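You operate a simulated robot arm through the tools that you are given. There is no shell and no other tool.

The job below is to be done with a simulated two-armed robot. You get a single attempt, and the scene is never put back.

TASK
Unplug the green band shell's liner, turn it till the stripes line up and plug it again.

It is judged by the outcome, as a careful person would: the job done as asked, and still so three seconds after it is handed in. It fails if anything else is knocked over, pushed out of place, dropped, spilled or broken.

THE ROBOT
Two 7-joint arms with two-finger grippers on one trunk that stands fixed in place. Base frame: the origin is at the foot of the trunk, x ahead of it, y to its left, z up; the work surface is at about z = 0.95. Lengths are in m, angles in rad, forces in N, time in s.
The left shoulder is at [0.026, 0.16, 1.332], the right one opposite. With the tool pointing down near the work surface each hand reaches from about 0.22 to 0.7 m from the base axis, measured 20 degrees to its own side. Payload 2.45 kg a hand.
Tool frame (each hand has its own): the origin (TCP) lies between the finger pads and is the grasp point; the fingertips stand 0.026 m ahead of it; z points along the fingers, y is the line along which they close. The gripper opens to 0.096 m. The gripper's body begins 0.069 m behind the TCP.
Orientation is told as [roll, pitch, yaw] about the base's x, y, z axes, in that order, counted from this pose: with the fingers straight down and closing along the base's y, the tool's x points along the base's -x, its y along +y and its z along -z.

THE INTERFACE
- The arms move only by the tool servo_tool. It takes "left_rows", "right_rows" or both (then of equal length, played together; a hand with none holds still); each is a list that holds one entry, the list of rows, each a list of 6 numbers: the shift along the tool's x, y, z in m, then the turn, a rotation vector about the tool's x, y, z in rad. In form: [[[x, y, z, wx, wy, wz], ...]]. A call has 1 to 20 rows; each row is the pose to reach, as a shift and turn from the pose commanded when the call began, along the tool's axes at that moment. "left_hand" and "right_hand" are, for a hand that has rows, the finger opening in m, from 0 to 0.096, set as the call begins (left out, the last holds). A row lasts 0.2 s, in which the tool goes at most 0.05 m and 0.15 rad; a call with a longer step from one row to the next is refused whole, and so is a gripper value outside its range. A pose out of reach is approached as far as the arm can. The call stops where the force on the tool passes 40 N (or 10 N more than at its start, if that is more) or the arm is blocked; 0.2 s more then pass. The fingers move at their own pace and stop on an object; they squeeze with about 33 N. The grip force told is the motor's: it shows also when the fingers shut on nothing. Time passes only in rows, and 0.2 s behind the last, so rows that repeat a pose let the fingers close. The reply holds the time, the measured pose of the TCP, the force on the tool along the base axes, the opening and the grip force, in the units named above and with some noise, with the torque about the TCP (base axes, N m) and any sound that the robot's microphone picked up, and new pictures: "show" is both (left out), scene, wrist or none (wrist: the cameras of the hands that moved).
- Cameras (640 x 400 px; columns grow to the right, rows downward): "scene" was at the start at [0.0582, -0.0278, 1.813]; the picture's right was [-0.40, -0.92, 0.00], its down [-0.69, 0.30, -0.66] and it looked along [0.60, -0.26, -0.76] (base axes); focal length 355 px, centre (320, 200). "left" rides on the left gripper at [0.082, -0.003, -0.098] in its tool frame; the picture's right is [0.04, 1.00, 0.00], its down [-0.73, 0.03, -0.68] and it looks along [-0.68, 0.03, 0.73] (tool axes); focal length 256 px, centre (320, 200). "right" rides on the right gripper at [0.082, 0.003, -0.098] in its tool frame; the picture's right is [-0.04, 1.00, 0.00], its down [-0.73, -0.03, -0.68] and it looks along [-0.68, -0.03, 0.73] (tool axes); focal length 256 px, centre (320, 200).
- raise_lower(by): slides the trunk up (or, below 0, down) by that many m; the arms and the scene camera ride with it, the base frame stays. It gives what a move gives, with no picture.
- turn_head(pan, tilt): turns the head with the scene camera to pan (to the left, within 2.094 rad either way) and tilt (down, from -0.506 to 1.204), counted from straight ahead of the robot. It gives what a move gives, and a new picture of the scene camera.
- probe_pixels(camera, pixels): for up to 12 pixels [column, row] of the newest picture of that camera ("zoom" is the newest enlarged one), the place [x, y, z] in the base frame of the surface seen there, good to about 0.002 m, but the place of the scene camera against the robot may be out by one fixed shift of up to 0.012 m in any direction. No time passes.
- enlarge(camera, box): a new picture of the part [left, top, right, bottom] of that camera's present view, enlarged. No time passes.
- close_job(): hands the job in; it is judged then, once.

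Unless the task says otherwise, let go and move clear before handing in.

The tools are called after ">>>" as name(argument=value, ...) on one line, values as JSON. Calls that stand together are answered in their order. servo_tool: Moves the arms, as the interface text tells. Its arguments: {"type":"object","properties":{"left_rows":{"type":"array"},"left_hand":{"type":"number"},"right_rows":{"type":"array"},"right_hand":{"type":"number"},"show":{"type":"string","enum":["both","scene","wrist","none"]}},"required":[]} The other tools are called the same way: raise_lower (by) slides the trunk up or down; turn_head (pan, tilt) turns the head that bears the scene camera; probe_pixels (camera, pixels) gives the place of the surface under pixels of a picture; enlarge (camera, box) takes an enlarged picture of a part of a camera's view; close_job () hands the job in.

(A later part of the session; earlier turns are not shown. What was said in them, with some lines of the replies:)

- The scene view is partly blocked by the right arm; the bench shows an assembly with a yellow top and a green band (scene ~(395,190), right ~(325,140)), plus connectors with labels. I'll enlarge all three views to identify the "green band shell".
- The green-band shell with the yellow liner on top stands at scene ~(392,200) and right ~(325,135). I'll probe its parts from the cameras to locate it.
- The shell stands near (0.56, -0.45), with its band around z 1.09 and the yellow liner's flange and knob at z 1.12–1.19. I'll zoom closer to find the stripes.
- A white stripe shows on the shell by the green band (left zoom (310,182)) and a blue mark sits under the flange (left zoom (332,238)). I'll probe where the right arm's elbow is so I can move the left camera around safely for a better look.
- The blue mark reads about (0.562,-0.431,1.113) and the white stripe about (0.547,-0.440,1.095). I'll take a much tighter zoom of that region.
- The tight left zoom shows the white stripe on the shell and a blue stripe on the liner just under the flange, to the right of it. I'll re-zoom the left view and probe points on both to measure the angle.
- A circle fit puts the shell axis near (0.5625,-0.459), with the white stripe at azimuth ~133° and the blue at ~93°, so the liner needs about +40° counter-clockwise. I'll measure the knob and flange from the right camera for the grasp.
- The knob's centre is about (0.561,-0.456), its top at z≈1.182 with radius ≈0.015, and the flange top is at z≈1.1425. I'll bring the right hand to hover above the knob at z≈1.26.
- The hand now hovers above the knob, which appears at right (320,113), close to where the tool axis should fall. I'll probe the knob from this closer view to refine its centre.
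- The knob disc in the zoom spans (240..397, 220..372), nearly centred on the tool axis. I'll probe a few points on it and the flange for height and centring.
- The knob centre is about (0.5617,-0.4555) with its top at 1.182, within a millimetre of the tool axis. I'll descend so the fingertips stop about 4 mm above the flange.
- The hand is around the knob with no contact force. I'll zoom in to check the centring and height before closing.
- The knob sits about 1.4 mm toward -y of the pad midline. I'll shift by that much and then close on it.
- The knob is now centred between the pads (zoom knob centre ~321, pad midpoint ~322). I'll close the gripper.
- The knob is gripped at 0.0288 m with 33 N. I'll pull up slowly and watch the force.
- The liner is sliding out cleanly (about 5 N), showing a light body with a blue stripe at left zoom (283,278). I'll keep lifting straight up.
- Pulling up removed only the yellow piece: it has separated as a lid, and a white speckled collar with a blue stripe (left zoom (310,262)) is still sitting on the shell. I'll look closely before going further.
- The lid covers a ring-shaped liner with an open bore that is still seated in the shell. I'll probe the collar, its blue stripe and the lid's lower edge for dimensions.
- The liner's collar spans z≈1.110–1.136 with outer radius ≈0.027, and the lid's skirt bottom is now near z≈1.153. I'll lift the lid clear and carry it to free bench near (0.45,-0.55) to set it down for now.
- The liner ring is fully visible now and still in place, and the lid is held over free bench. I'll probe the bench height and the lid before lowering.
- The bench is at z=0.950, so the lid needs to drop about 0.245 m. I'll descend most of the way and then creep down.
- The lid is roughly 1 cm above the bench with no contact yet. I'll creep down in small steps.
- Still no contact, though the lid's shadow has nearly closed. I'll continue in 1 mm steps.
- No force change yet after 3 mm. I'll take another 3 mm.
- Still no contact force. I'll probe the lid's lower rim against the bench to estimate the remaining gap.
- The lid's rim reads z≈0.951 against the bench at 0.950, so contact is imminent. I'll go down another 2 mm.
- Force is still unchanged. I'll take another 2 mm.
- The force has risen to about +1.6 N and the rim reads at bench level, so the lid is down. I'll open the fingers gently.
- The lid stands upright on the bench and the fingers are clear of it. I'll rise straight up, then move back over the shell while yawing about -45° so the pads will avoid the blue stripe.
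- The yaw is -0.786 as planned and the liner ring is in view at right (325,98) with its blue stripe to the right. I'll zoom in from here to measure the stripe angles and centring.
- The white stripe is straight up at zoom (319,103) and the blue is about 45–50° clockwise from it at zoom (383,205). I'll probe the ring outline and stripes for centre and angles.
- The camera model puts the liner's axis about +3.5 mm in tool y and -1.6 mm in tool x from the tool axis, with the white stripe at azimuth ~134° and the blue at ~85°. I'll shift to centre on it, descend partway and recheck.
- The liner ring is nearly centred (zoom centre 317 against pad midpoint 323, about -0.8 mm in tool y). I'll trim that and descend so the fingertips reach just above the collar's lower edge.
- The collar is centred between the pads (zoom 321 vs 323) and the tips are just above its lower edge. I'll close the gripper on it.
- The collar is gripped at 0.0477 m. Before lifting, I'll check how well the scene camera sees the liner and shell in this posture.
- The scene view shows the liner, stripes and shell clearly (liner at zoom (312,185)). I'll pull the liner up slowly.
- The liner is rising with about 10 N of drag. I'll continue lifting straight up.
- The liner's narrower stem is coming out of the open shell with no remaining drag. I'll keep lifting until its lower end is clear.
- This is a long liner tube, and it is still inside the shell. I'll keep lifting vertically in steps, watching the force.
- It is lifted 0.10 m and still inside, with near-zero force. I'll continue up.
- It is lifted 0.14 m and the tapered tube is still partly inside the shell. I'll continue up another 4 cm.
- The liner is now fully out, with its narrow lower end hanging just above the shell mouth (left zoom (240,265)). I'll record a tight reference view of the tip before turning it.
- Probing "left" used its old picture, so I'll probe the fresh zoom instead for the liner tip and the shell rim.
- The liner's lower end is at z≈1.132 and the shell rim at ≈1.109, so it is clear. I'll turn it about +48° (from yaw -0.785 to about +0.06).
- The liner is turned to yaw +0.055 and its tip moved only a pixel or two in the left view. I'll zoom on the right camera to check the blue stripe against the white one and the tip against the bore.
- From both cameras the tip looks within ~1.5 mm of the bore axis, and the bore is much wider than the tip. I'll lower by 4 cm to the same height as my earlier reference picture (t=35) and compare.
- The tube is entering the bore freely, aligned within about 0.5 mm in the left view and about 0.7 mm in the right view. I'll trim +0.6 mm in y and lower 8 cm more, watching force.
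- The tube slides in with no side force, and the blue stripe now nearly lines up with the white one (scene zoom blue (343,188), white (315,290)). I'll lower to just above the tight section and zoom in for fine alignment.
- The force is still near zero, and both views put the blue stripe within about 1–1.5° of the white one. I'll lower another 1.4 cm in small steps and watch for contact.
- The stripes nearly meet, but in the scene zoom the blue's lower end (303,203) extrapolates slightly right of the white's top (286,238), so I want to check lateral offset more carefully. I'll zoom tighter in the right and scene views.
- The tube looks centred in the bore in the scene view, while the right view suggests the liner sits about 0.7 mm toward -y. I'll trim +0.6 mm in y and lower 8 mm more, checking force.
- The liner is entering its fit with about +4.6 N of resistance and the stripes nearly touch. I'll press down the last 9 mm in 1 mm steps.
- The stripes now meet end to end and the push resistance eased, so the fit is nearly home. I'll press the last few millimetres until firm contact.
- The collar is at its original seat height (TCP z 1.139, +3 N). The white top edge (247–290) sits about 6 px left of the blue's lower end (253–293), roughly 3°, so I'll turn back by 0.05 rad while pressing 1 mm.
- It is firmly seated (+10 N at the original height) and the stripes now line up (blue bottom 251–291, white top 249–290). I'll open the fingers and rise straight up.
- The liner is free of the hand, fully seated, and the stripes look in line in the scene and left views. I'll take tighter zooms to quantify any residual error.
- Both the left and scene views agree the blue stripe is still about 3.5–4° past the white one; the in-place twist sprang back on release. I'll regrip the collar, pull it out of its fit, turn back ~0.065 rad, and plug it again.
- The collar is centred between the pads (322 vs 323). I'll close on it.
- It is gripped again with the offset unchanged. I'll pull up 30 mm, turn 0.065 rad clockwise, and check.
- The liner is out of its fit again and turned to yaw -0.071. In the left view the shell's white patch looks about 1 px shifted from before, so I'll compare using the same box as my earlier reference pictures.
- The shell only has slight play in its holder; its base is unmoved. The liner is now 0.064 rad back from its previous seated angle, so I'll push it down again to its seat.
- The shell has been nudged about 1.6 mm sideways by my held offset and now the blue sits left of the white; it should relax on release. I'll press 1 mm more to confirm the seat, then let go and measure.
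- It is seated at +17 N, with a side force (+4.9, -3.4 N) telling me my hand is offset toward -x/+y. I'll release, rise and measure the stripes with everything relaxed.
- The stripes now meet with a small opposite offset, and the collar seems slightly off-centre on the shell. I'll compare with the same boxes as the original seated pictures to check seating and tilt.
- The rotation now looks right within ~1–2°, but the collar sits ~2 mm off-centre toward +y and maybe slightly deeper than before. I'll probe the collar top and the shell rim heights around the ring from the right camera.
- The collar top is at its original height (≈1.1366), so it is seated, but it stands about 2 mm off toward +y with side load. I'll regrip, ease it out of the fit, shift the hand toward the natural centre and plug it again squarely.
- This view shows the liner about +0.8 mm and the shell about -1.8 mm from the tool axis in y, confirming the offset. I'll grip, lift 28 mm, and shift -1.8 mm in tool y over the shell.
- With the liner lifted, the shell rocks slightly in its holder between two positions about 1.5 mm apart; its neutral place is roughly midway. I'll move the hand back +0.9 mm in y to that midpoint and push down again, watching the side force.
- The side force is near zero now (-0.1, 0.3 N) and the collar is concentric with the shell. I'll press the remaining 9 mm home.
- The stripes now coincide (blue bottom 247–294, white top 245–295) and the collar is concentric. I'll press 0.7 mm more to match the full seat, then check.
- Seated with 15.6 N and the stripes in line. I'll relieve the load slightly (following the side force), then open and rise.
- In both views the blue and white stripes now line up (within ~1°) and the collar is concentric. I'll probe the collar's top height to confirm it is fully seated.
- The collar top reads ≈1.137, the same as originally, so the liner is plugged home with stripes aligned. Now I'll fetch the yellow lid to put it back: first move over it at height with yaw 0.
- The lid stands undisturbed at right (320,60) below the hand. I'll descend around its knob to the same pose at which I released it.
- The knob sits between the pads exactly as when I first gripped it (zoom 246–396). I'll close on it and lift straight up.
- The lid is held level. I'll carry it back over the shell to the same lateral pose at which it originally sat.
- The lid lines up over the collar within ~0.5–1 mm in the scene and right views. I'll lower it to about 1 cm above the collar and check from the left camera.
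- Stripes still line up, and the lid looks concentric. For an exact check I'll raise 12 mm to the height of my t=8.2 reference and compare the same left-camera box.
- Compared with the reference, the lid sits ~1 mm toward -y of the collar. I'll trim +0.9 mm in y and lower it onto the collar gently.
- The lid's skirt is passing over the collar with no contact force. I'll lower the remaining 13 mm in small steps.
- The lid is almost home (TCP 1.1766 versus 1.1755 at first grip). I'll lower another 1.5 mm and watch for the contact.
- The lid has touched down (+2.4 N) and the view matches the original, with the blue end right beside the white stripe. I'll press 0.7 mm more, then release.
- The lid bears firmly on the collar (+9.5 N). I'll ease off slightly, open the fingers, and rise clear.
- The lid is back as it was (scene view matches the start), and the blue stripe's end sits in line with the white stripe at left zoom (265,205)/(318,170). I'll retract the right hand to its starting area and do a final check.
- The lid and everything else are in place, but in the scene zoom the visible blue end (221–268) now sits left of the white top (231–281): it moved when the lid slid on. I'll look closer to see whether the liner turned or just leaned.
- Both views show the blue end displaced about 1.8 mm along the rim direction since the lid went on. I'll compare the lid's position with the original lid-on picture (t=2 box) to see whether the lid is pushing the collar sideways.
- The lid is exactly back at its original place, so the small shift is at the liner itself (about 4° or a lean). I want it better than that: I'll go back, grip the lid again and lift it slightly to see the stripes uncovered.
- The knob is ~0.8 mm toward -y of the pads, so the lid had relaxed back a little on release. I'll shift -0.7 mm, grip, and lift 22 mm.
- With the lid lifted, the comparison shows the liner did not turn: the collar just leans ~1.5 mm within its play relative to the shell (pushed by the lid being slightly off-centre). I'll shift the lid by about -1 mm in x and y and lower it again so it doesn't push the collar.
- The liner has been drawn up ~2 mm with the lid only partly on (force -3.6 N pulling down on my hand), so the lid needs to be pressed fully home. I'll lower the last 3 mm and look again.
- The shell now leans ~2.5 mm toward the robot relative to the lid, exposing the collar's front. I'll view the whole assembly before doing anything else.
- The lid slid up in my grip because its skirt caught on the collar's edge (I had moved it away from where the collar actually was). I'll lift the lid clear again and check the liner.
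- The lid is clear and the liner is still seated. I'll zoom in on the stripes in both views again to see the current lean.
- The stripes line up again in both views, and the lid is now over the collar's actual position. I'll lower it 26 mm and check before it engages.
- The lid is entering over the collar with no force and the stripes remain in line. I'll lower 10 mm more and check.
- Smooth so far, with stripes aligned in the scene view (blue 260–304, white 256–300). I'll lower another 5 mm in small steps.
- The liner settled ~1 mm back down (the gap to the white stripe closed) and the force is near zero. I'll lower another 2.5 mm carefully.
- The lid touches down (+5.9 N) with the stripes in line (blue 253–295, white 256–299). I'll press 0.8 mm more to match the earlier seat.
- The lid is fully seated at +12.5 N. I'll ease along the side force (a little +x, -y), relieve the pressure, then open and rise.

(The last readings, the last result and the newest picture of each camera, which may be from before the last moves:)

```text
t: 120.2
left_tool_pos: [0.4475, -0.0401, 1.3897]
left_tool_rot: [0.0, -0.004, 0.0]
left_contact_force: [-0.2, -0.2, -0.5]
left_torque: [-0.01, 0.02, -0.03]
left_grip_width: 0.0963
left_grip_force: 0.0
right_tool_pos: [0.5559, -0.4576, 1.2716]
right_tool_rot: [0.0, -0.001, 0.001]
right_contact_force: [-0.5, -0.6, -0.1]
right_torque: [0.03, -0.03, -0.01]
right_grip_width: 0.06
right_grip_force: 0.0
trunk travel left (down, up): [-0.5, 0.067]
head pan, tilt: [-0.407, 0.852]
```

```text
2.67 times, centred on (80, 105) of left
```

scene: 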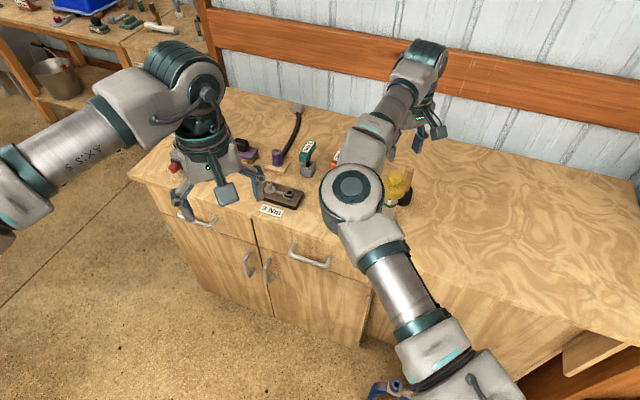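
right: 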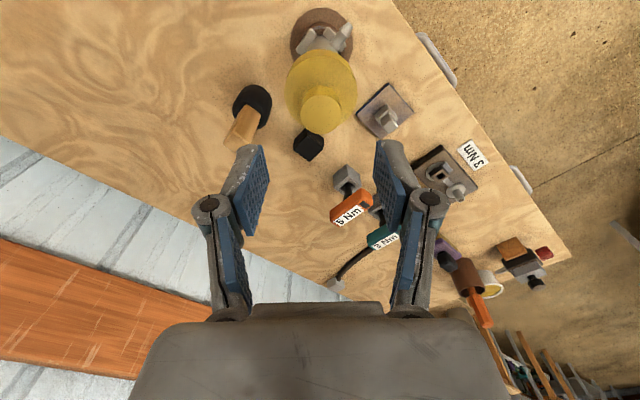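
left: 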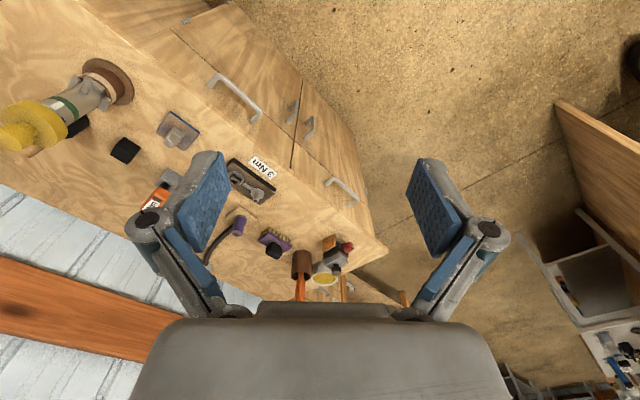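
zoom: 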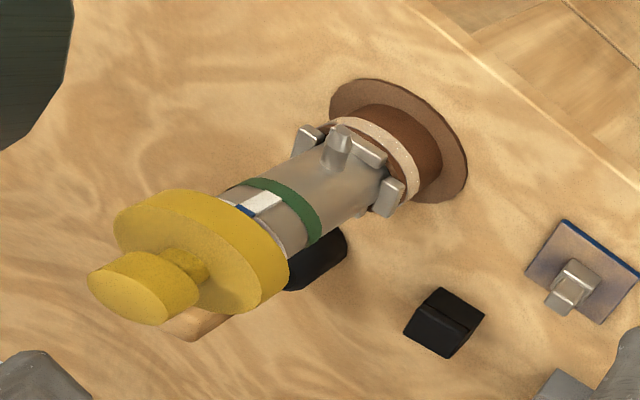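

The stripes line up in both views with the lid back on and everything upright. I'll verify the lid's height against the start (knob top was 1.182) and then retract.

>>> probe_pixels(camera="right", pixels=[[322, 112], [310, 112], [334, 112], [322, 122], [322, 65], [300, 80], [345, 80]])

>>> servo_tool(right_rows=[[[0, 0, -0.02, 0, 0, 0], [0.01, 0, -0.04, 0, 0, 0], [0.03, 0, -0.055, 0, 0, 0], [0.055, 0, -0.068, 0, 0, 0], [0.08, 0, -0.078, 0, 0, 0], [0.105, 0, -0.085, 0, 0, 0], [0.125, 0, -0.088, 0, 0, 0], [0.138, 0, -0.09, 0, 0, 0], [0.138, 0, -0.09, 0, 0, 0], [0.138, 0, -0.09, 0, 0, 0], [0.138, 0, -0.09, 0, 0, 0]]], right_hand=0.096, show="both")

>>> enlarge(camera="scene", box=[360, 160, 430, 230])

>>> enlarge(camera="left", box=[0, 40, 380, 310])

```text
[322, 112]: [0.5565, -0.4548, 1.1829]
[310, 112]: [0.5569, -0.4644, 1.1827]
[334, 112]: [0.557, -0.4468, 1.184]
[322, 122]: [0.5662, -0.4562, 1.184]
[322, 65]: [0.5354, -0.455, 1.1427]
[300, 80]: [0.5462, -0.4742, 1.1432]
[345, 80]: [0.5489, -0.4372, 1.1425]
```

```text
t: 122.6
left_tool_pos: [0.4466, -0.0391, 1.39]
left_tool_rot: [0.0, 0.0, 0.0]
left_contact_force: [-0.2, 0.9, 0.6]
left_torque: [0.03, 0.02, -0.02]
left_grip_width: 0.096
left_grip_force: 0.0
right_tool_pos: [0.4156, -0.458, 1.361]
right_tool_rot: [0.0, -0.002, -0.001]
right_contact_force: [0.0, 0.7, 0.5]
right_torque: [0.01, -0.03, -0.01]
right_grip_width: 0.096
right_grip_force: 0.0
trunk travel left (down, up): [-0.5, 0.067]
head pan, tilt: [-0.407, 0.852]
```

scene: 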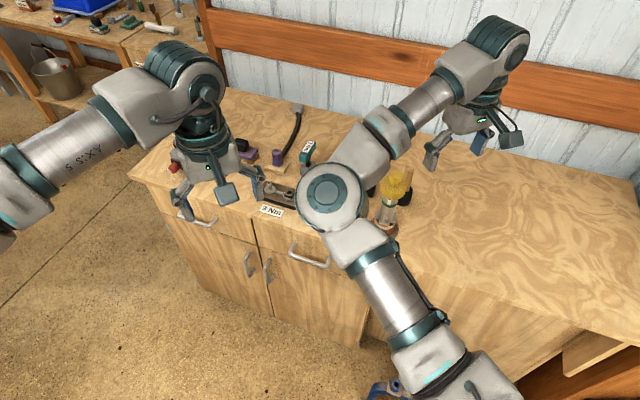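
right: 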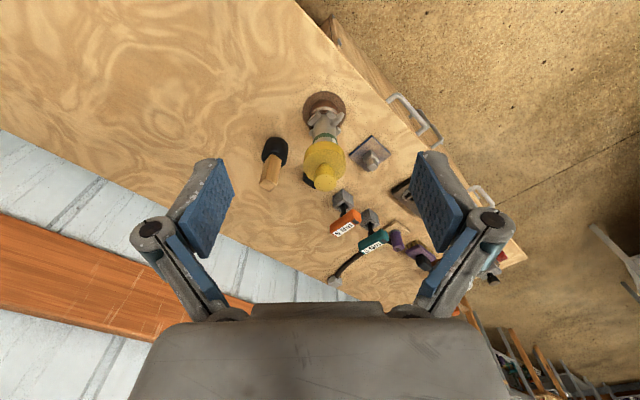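

```text
5.71 times, centred on (395, 195) of scene
```

zoom: 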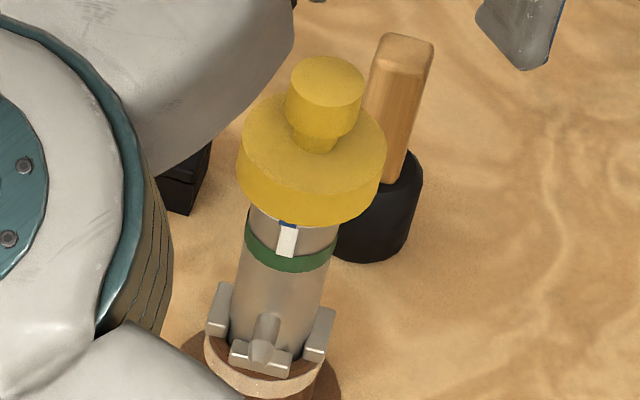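

```text
1.48 times, centred on (190, 175) of left
```

zoom: 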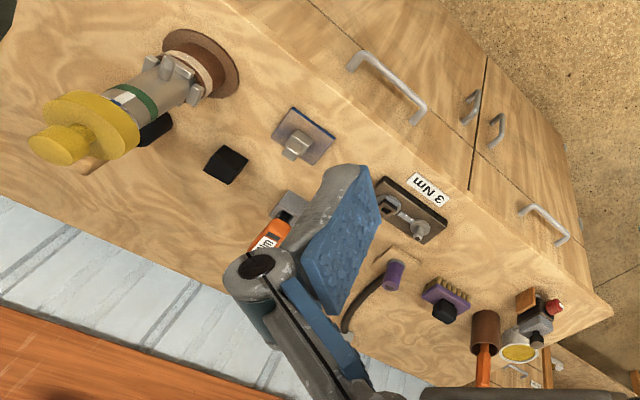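

The lid's height matches the start (knob 1.183, flange 1.143), nothing else has moved, and both hands are clear. One last close look at the stripes before handing in.

>>> enlarge(camera="scene", box=[382, 192, 402, 212])

>>> enlarge(camera="left", box=[38, 95, 78, 125])

```text
16.00 times, centred on (392, 202) of scene
```

zoom: 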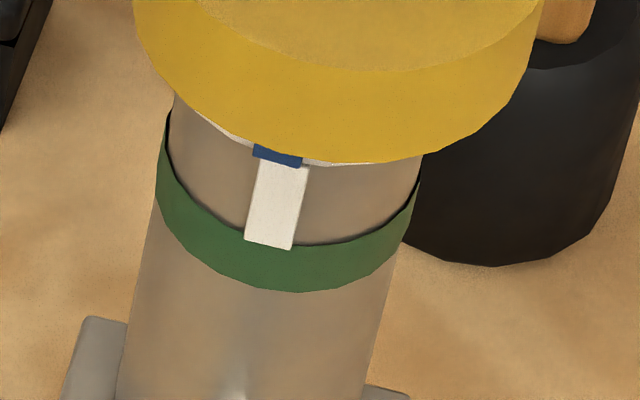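

```text
13.33 times, centred on (58, 110) of left
```

zoom: 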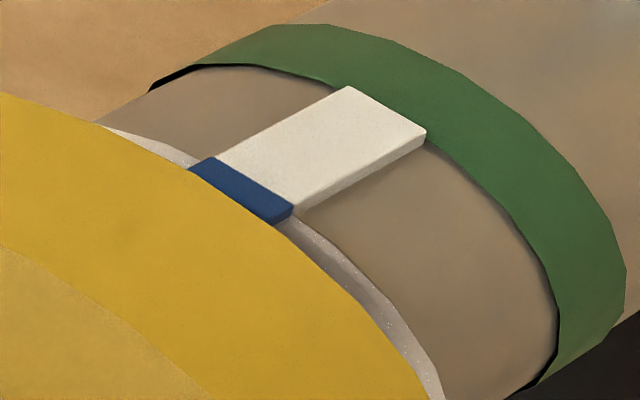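

The blue liner stripe meets the white shell stripe end to end in both views: scene blue 252–302 over white 258–309, and the edges flush in the left view. The liner is plugged in, the lid is back on and both hands are clear, so I'm handing in.

>>> close_job()

```text
The job is handed in.
```

I unplugged the green-band shell's liner, turned it about 45° and plugged it back in. The blue stripe on the liner now lines up with the white stripe on the shell, to within about 3° from the scene camera and flush from the left one.

- **Lid:** A yellow lid covered the liner, so I set it on the bench while I worked, then put it back on. Its height is within about 1 mm of where it started.
- **Repeat attempts:** The first plugging left the stripes about 4° off, and the second left the liner off-centre. I pulled it out and plugged it in again each time. The lid also caught on the liner's rim once while going back on, so I lifted it and lowered it again.
- **Slight lean:** The shell has some play in its holder, and the top may now lean 1–2 mm from where it started. The holder itself did not move.

I saw nothing else on the bench moved, and both hands were clear before I handed in.
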